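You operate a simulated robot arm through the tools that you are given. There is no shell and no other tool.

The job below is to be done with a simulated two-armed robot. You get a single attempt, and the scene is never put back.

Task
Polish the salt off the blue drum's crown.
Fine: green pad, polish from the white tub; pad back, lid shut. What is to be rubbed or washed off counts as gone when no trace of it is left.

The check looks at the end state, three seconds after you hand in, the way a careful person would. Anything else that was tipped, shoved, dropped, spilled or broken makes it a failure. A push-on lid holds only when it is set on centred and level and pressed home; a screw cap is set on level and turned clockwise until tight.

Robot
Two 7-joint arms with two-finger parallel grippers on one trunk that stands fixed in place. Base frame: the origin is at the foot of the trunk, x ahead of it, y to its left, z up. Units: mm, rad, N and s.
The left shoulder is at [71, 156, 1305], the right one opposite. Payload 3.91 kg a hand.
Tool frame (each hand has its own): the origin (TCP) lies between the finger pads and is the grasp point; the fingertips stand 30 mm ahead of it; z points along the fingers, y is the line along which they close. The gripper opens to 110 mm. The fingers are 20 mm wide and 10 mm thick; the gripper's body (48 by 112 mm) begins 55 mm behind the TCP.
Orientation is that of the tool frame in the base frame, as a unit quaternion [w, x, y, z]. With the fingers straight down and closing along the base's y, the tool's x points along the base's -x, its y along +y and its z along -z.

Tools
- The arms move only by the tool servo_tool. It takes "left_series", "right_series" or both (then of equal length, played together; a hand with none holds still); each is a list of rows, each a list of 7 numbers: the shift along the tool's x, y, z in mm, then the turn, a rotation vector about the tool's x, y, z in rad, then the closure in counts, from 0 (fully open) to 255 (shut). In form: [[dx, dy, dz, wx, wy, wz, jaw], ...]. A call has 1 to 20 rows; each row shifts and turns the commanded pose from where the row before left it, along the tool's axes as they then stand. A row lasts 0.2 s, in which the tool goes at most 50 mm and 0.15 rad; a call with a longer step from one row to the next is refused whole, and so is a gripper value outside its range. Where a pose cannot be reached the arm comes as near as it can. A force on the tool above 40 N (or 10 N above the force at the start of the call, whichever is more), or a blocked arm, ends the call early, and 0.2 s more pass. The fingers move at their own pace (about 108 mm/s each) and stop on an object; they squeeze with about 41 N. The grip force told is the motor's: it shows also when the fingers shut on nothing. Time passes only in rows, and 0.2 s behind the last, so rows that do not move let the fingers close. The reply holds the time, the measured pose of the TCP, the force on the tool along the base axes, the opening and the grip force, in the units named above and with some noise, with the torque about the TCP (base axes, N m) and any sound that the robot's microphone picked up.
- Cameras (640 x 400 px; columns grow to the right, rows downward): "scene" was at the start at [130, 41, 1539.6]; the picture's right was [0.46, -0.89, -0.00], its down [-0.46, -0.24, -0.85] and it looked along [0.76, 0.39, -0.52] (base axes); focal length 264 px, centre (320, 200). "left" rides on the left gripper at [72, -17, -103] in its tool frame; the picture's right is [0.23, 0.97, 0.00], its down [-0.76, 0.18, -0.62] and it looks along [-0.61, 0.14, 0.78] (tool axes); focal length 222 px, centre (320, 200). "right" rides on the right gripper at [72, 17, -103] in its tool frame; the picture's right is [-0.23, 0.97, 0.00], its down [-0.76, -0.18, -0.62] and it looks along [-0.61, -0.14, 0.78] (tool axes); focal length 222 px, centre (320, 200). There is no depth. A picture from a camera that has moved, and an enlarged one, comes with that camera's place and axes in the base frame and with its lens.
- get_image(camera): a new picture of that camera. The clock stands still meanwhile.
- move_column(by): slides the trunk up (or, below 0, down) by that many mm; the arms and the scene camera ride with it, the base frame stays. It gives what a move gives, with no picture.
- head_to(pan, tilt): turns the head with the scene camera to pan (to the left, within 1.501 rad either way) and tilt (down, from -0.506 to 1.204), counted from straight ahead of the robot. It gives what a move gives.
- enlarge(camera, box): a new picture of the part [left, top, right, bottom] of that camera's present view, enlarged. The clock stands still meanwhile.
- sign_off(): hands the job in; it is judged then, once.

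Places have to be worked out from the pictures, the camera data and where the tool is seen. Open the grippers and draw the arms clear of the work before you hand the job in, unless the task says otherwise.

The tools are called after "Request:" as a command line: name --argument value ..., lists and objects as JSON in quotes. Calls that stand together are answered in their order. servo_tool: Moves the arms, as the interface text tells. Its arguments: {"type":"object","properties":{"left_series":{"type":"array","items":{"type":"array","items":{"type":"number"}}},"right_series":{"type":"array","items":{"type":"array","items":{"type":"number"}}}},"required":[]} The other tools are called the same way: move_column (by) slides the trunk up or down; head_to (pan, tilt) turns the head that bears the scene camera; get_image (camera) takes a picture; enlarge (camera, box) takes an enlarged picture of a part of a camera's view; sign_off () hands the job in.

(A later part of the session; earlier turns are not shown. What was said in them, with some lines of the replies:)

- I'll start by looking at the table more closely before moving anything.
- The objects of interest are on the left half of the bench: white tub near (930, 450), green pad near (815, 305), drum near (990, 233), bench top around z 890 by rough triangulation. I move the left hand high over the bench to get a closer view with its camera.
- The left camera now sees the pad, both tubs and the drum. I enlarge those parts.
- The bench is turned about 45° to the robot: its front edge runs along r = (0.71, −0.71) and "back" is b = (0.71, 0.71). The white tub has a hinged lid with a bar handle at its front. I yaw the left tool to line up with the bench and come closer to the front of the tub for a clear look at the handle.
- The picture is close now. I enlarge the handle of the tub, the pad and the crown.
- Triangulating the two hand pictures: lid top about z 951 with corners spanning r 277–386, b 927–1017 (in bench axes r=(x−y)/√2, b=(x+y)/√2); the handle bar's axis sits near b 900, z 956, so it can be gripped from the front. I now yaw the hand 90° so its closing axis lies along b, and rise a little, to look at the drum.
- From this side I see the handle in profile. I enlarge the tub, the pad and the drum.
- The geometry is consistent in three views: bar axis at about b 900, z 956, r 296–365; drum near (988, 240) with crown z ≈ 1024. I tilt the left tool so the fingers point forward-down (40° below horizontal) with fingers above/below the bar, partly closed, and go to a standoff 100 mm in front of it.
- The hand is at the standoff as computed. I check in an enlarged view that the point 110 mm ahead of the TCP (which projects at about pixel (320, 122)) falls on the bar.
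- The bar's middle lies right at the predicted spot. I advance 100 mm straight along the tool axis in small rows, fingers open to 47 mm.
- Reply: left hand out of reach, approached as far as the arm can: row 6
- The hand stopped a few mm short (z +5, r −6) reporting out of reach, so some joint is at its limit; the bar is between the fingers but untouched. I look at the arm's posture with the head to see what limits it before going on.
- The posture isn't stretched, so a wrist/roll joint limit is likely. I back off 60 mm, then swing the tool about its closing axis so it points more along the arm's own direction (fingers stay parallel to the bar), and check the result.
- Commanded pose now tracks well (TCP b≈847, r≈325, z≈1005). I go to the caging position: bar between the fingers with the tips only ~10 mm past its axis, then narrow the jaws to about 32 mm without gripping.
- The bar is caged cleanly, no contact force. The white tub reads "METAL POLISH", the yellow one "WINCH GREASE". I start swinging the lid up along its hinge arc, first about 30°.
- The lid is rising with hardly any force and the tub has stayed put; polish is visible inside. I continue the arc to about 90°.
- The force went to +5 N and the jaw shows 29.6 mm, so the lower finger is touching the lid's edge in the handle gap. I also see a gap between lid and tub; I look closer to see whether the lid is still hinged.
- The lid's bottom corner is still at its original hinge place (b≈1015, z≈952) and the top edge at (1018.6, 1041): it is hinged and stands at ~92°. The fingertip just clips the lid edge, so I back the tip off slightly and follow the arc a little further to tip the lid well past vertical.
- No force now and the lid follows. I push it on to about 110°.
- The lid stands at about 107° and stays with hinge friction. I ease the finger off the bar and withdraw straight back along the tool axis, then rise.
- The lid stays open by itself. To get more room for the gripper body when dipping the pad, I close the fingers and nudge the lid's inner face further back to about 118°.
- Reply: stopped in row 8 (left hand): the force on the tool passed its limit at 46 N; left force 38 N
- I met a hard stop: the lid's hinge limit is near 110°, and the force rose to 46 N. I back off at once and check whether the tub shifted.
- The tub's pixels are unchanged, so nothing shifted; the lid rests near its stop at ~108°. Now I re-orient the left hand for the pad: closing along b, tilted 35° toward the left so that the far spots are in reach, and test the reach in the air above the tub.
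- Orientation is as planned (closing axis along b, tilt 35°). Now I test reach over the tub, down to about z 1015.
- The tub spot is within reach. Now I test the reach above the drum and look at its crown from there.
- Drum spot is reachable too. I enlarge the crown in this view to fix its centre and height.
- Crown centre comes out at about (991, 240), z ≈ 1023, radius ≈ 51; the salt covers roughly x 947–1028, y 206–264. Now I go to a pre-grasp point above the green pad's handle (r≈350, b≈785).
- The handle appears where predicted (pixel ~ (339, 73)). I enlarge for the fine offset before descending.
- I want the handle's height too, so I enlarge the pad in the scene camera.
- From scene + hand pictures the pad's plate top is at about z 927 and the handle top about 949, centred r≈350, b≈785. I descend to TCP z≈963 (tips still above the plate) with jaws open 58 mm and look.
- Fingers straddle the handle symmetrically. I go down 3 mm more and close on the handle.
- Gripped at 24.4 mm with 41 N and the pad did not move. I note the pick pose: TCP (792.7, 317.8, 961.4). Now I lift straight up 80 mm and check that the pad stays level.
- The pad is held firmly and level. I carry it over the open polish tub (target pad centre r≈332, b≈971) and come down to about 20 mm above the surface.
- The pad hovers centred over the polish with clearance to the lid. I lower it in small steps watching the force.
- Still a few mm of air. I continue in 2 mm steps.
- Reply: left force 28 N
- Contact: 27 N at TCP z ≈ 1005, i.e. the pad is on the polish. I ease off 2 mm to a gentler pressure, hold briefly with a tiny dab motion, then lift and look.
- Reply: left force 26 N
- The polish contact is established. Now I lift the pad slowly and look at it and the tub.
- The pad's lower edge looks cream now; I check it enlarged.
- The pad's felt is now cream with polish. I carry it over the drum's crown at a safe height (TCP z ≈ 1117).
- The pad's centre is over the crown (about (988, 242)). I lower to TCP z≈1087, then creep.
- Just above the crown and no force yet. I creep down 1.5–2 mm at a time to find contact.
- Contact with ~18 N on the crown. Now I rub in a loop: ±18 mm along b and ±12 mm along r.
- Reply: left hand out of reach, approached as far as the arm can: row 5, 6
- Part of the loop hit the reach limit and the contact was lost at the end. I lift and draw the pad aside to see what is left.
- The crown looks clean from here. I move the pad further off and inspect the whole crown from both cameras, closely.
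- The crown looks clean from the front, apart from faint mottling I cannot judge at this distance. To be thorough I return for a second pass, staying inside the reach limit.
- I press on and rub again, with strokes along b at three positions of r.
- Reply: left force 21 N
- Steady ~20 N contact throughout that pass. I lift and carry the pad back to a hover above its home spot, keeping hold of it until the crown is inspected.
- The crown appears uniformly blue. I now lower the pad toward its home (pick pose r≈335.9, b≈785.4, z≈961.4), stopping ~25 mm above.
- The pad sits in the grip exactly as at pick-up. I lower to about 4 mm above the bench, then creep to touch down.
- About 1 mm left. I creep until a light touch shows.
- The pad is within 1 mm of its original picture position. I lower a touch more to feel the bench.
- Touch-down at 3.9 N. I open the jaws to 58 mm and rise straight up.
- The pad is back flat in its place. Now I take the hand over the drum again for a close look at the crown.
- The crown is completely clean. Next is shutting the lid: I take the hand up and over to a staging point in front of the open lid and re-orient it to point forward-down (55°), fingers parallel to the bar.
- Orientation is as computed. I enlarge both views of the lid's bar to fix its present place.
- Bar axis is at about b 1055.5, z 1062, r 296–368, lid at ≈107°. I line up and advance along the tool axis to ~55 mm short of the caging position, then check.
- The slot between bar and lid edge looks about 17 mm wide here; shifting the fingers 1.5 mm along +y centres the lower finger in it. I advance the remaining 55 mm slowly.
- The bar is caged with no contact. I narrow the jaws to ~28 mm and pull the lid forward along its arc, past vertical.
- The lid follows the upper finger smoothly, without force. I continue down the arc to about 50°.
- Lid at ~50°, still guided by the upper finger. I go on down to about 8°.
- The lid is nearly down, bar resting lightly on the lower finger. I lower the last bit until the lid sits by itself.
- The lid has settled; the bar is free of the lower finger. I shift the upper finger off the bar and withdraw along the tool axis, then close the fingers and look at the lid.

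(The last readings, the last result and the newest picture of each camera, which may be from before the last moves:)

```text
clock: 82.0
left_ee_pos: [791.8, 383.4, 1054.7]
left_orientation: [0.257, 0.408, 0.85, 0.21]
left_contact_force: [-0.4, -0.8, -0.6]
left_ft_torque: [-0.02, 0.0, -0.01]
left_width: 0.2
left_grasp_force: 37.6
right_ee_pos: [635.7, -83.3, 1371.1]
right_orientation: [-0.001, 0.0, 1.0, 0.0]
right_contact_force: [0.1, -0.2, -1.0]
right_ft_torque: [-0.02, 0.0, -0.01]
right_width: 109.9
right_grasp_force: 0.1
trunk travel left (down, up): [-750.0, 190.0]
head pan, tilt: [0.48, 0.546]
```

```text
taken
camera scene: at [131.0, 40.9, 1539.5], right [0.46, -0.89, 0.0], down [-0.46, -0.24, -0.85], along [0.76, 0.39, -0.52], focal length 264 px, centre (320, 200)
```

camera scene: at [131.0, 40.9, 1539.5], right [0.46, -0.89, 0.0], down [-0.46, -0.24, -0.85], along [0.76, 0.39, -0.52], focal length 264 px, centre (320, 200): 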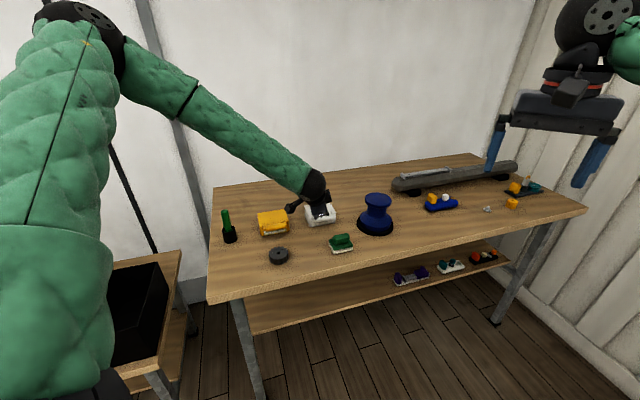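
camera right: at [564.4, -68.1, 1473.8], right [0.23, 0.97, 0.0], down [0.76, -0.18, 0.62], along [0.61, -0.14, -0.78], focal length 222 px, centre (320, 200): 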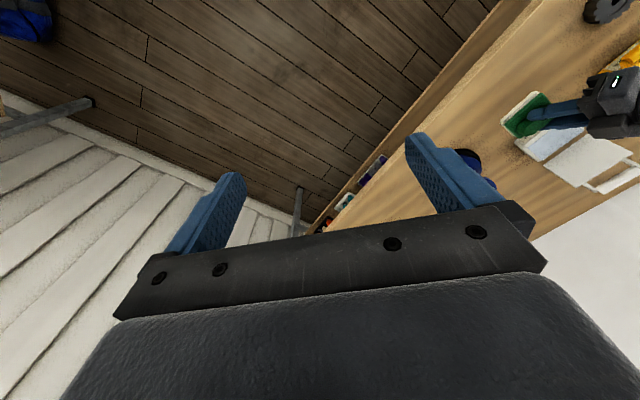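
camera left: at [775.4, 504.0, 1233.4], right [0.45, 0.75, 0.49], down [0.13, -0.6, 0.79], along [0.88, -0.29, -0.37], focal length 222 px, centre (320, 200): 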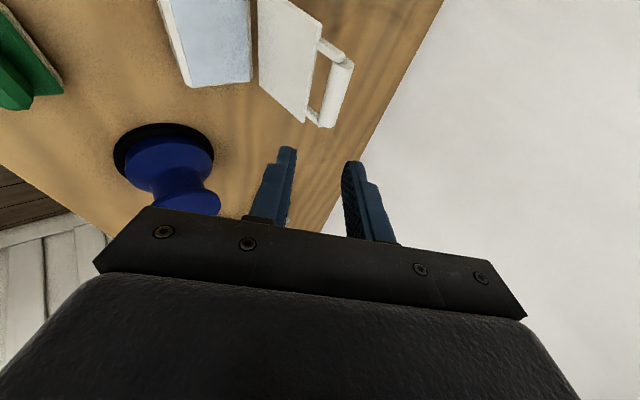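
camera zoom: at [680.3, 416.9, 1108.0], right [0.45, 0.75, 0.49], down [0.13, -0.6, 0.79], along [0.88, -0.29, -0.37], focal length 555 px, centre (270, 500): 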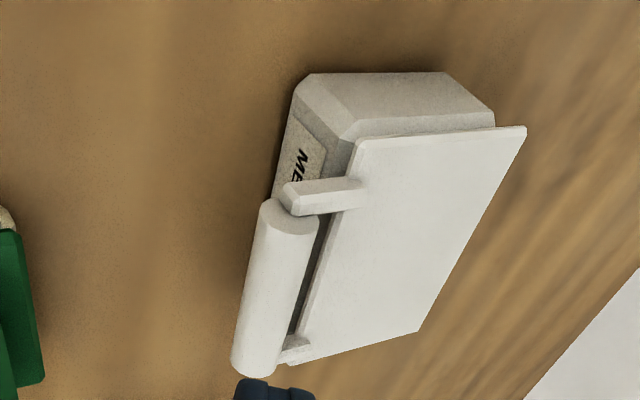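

The lid looks shut. To be sure it is pressed home, I bring the closed fingertips over the lid near its front (b≈950, r≈331), just above the surface.

Request:
servo_tool --left_series '[[0.9, 22.1, 34.9, 0, 0, 0, 255], [0.9, 22.1, 34.9, 0, 0, 0, 255], [0.9, 22, 35, 0, 0, 0, 255], [3.2, -6.8, 9.4, 0, 0, 0, 255], [2.1, -4.5, 6.2, 0, 0, 0, 255], [0, 0, 0, 0, 0, 0, 255]]'

Request:
enlarge --camera "scene" --box '[290, 160, 350, 235]'

Request:
enlarge --camera "left" --box '[220, 0, 440, 230]'

```text
clock: 83.4
left_ee_pos: [892.5, 439.2, 990.4]
left_orientation: [0.258, 0.408, 0.85, 0.211]
left_contact_force: [0.2, 0.1, -0.8]
left_ft_torque: [0.01, 0.0, -0.02]
left_width: 0.0
left_grasp_force: 37.6
right_ee_pos: [634.4, -84.7, 1370.5]
right_orientation: [0.0, 0.0, 1.0, 0.001]
right_contact_force: [-0.2, -0.2, -0.4]
right_ft_torque: [0.06, 0.0, 0.04]
right_width: 109.7
right_grasp_force: 0.1
trunk travel left (down, up): [-750.0, 190.0]
head pan, tilt: [0.48, 0.546]
```

```text
5.33 times, centred on (320, 198) of scene
camera zoom: at [130.3, 40.7, 1539.6], right [0.46, -0.89, 0.0], down [-0.46, -0.24, -0.85], along [0.76, 0.39, -0.52], focal length 1406 px, centre (320, 213)
```

zoom: 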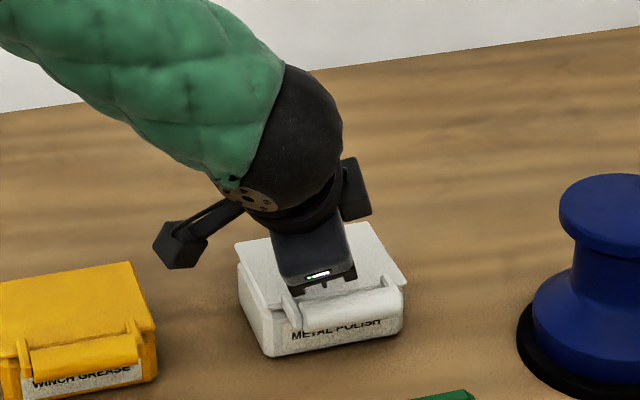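

```text
1.74 times, centred on (330, 115) of left
camera zoom: at [781.3, 472.4, 1043.7], right [0.45, 0.75, 0.49], down [0.13, -0.6, 0.79], along [0.88, -0.29, -0.37], focal length 386 px, centre (303, 348)
```

zoom: 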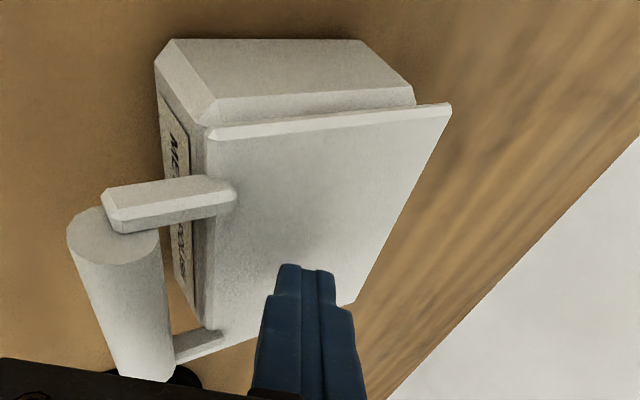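

The tip hovers ~10 mm over the lid. I press down gently in small steps.

Request:
servo_tool --left_series '[[1.1, -2.3, 3.1, 0, 0, 0, 255], [0.8, -1.7, 2.3, 0, 0, 0, 255], [0.5, -1.1, 1.6, 0, 0, 0, 255], [0.5, -1.1, 1.6, 0, 0, 0, 255], [0, 0, 0, 0, 0, 0, 255]]'

```text
clock: 84.6
left_ee_pos: [891.8, 438.8, 983.7]
left_orientation: [0.259, 0.408, 0.85, 0.212]
left_contact_force: [2.4, 4.2, 30.1]
left_ft_torque: [0.32, -0.33, 0.04]
left_width: 0.0
left_grasp_force: 37.6
right_ee_pos: [633.1, -83.9, 1371.7]
right_orientation: [0.001, 0.0, 1.0, 0.0]
right_contact_force: [-0.1, 0.6, -1.0]
right_ft_torque: [0.02, -0.01, -0.02]
right_width: 110.2
right_grasp_force: 0.1
trunk travel left (down, up): [-750.0, 190.0]
head pan, tilt: [0.48, 0.546]
```

30 N pressed firmly on the lid with no further travel, so it is seated. I lift off, rise clear, and compare the tub with its first picture.

Request:
servo_tool --left_series '[[-1.1, 2.3, -3.1, 0, 0, 0, 255], [-4, 8.5, -11.7, 0, 0, 0, 255], [-8, 17, -23.4, 0, 0, 0, 255], [-8, 17, -23.4, 0, 0, 0, 200], [0, 0, -40, 0, 0, 0, 120], [0, 0, -40, 0, 0, 0, 60], [0, 0, -40, 0, 0, 0, 0], [0, 0, -40, 0, 0, 0, 0], [0, 0, 0, 0, 0, 0, 0]]'

Request:
enlarge --camera "scene" --box '[295, 190, 355, 235]'

Request:
get_image --camera "scene"

Request:
get_image --camera "left"

```text
clock: 86.6
left_ee_pos: [796.0, 417.4, 1181.3]
left_orientation: [0.257, 0.408, 0.851, 0.21]
left_contact_force: [-0.5, 0.4, 0.0]
left_ft_torque: [0.0, 0.02, -0.03]
left_width: 110.0
left_grasp_force: 0.1
right_ee_pos: [636.1, -83.8, 1370.0]
right_orientation: [-0.001, 0.0, 1.0, 0.0]
right_contact_force: [0.2, -0.1, -0.4]
right_ft_torque: [-0.03, 0.04, -0.03]
right_width: 110.2
right_grasp_force: 0.0
trunk travel left (down, up): [-750.0, 190.0]
head pan, tilt: [0.48, 0.546]
```

```text
8.89 times, centred on (325, 212) of scene
camera zoom: at [131.7, 40.7, 1539.5], right [0.46, -0.89, 0.0], down [-0.46, -0.24, -0.85], along [0.76, 0.39, -0.52], focal length 2343 px, centre (276, 89)
```

zoom: 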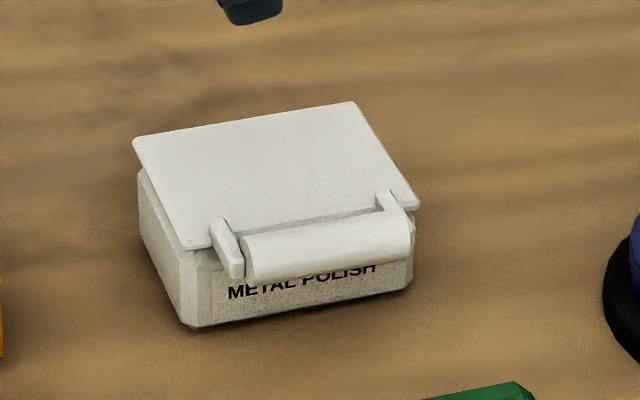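

```text
taken
camera scene: at [131.7, 40.7, 1539.5], right [0.46, -0.89, 0.0], down [-0.46, -0.24, -0.85], along [0.76, 0.39, -0.52], focal length 264 px, centre (320, 200)
```

scene: 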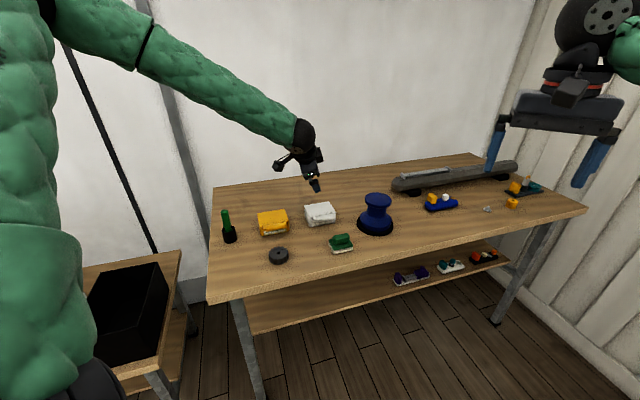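

```text
taken
camera left: at [684.7, 449.5, 1235.0], right [0.45, 0.75, 0.49], down [0.13, -0.6, 0.79], along [0.88, -0.29, -0.37], focal length 222 px, centre (320, 200)
```

left: 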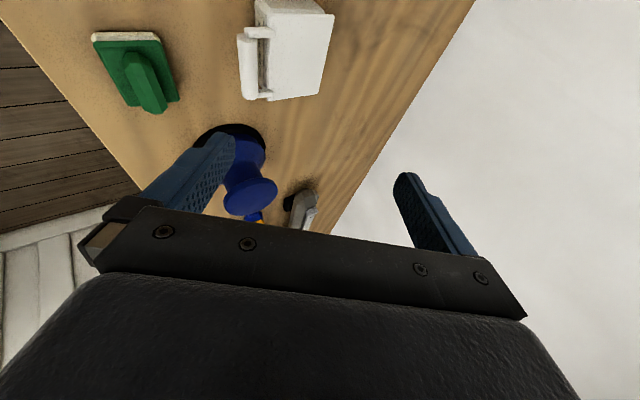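

The tub and lid match the first picture. I compare the pad with its original picture and inspect the crown and bench once more.

Request:
enlarge --camera "scene" --box '[325, 225, 360, 255]'

Request:
enlarge --camera "scene" --box '[345, 180, 405, 240]'

Request:
enlarge --camera "scene" --box '[200, 160, 400, 285]'

```text
13.33 times, centred on (342, 240) of scene
camera zoom: at [131.7, 40.7, 1539.5], right [0.46, -0.89, 0.0], down [-0.46, -0.24, -0.85], along [0.76, 0.39, -0.52], focal length 3515 px, centre (20, -333)
```

zoom: 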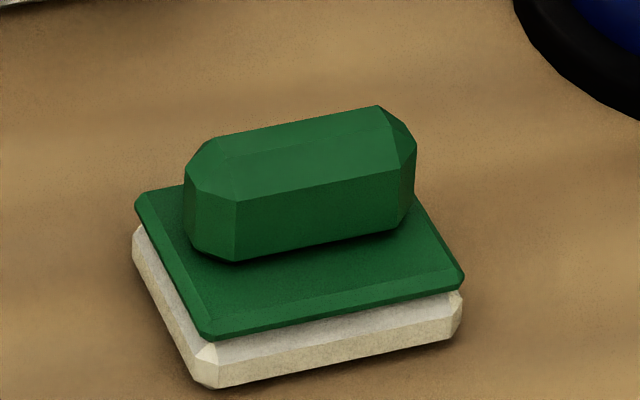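

```text
6.67 times, centred on (375, 210) of scene
camera zoom: at [131.7, 40.7, 1539.5], right [0.46, -0.89, 0.0], down [-0.46, -0.24, -0.85], along [0.76, 0.39, -0.52], focal length 1758 px, centre (-47, 133)
```

zoom: 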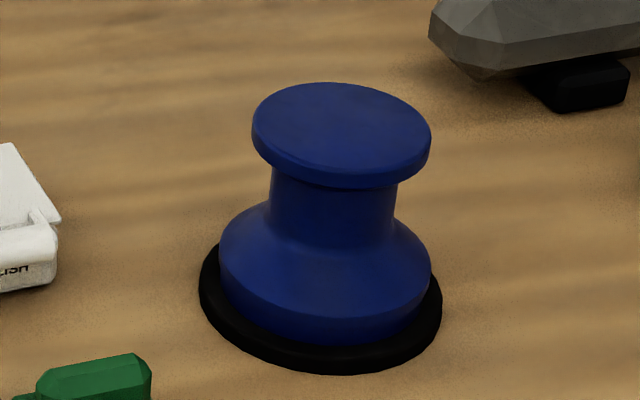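

```text
3.20 times, centred on (300, 222) of scene
camera zoom: at [131.7, 40.7, 1539.5], right [0.46, -0.89, 0.0], down [-0.46, -0.24, -0.85], along [0.76, 0.39, -0.52], focal length 844 px, centre (384, 128)
```

zoom: 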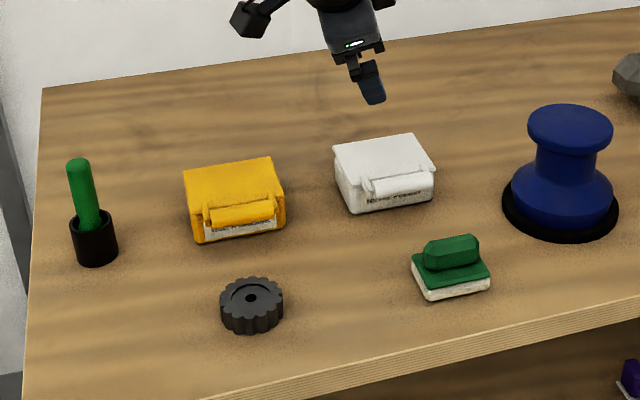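

Everything matches the first pictures: pad home, lid shut, crown clean, nothing else disturbed. I open the hand and draw the left arm back, clear of the bench.

Request:
servo_tool --left_series '[[30.5, -6.6, -31, 0, 0, 0, 0], [30.5, -6.6, -31, 0, 0, 0, 0], [30.5, -6.6, -31, 0, 0, 0, 0], [30.5, -6.6, -31, 0, 0, 0, 0], [30.5, -6.6, -31, 0, 0, 0, 0], [30.5, -6.6, -31, 0, 0, 0, 0], [30.5, -6.6, -31, 0, 0, 0, 0], [0, 0, 0, 0, 0, 0, 0]]'

Request:
get_image --camera "scene"

Request:
enlarge --camera "scene" --box '[295, 185, 400, 255]'

```text
clock: 88.4
left_ee_pos: [524.2, 530.1, 1268.2]
left_orientation: [0.257, 0.408, 0.851, 0.21]
left_contact_force: [-0.7, -0.3, 0.1]
left_ft_torque: [0.0, 0.0, 0.02]
left_width: 109.9
left_grasp_force: 0.1
right_ee_pos: [637.5, -81.7, 1370.8]
right_orientation: [-0.001, 0.0, 1.0, 0.0]
right_contact_force: [1.4, 0.5, 0.1]
right_ft_torque: [0.0, 0.07, 0.02]
right_width: 110.1
right_grasp_force: 0.0
trunk travel left (down, up): [-750.0, 190.0]
head pan, tilt: [0.48, 0.546]
```

```text
taken
camera scene: at [132.1, 41.6, 1539.3], right [0.46, -0.89, 0.0], down [-0.46, -0.24, -0.85], along [0.76, 0.39, -0.52], focal length 264 px, centre (320, 200)
```

scene: 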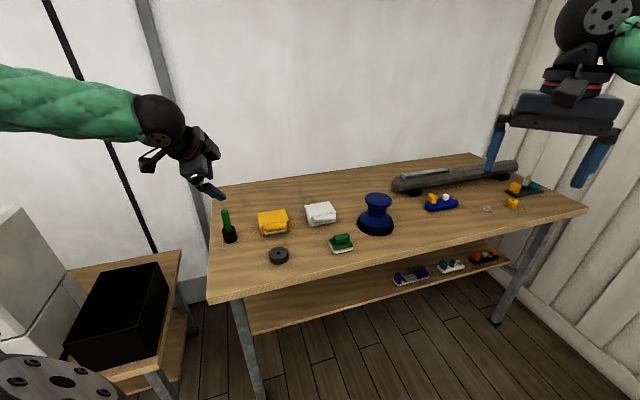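

```text
5.71 times, centred on (348, 220) of scene
camera zoom: at [132.1, 41.6, 1539.3], right [0.46, -0.89, 0.0], down [-0.46, -0.24, -0.85], along [0.76, 0.39, -0.52], focal length 1506 px, centre (163, 86)
```

zoom: 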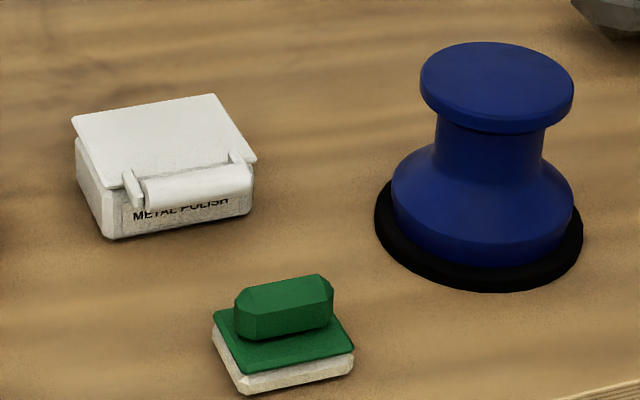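

The arms are clear, the grippers are open, the crown is clean, the lid is shut and the pad is back in its place. I hand the job in.

Request:
sign_off

```text
The job is handed in.
```

I polished the salt off the blue drum's crown and handed the job in. My last close-up of the crown showed no trace of salt left.

- **Pad:** I used the green pad with polish from the white tub marked "METAL POLISH". It is back in its original spot, flat on the bench and still cream with polish.
- **Lid:** It is shut. I pressed it down with about 30 N, and the tub looks the same as in the first picture.
- **Force on the tub:** While opening the lid I pushed it against its hinge stop, and the force reached 46 N before the arm stopped itself. The tub did not move in the pictures, and the lid opened and closed normally afterwards.
- **Rest of the bench:** Nothing else looks moved, tipped or spilled. Both arms are clear of the bench with the grippers open.
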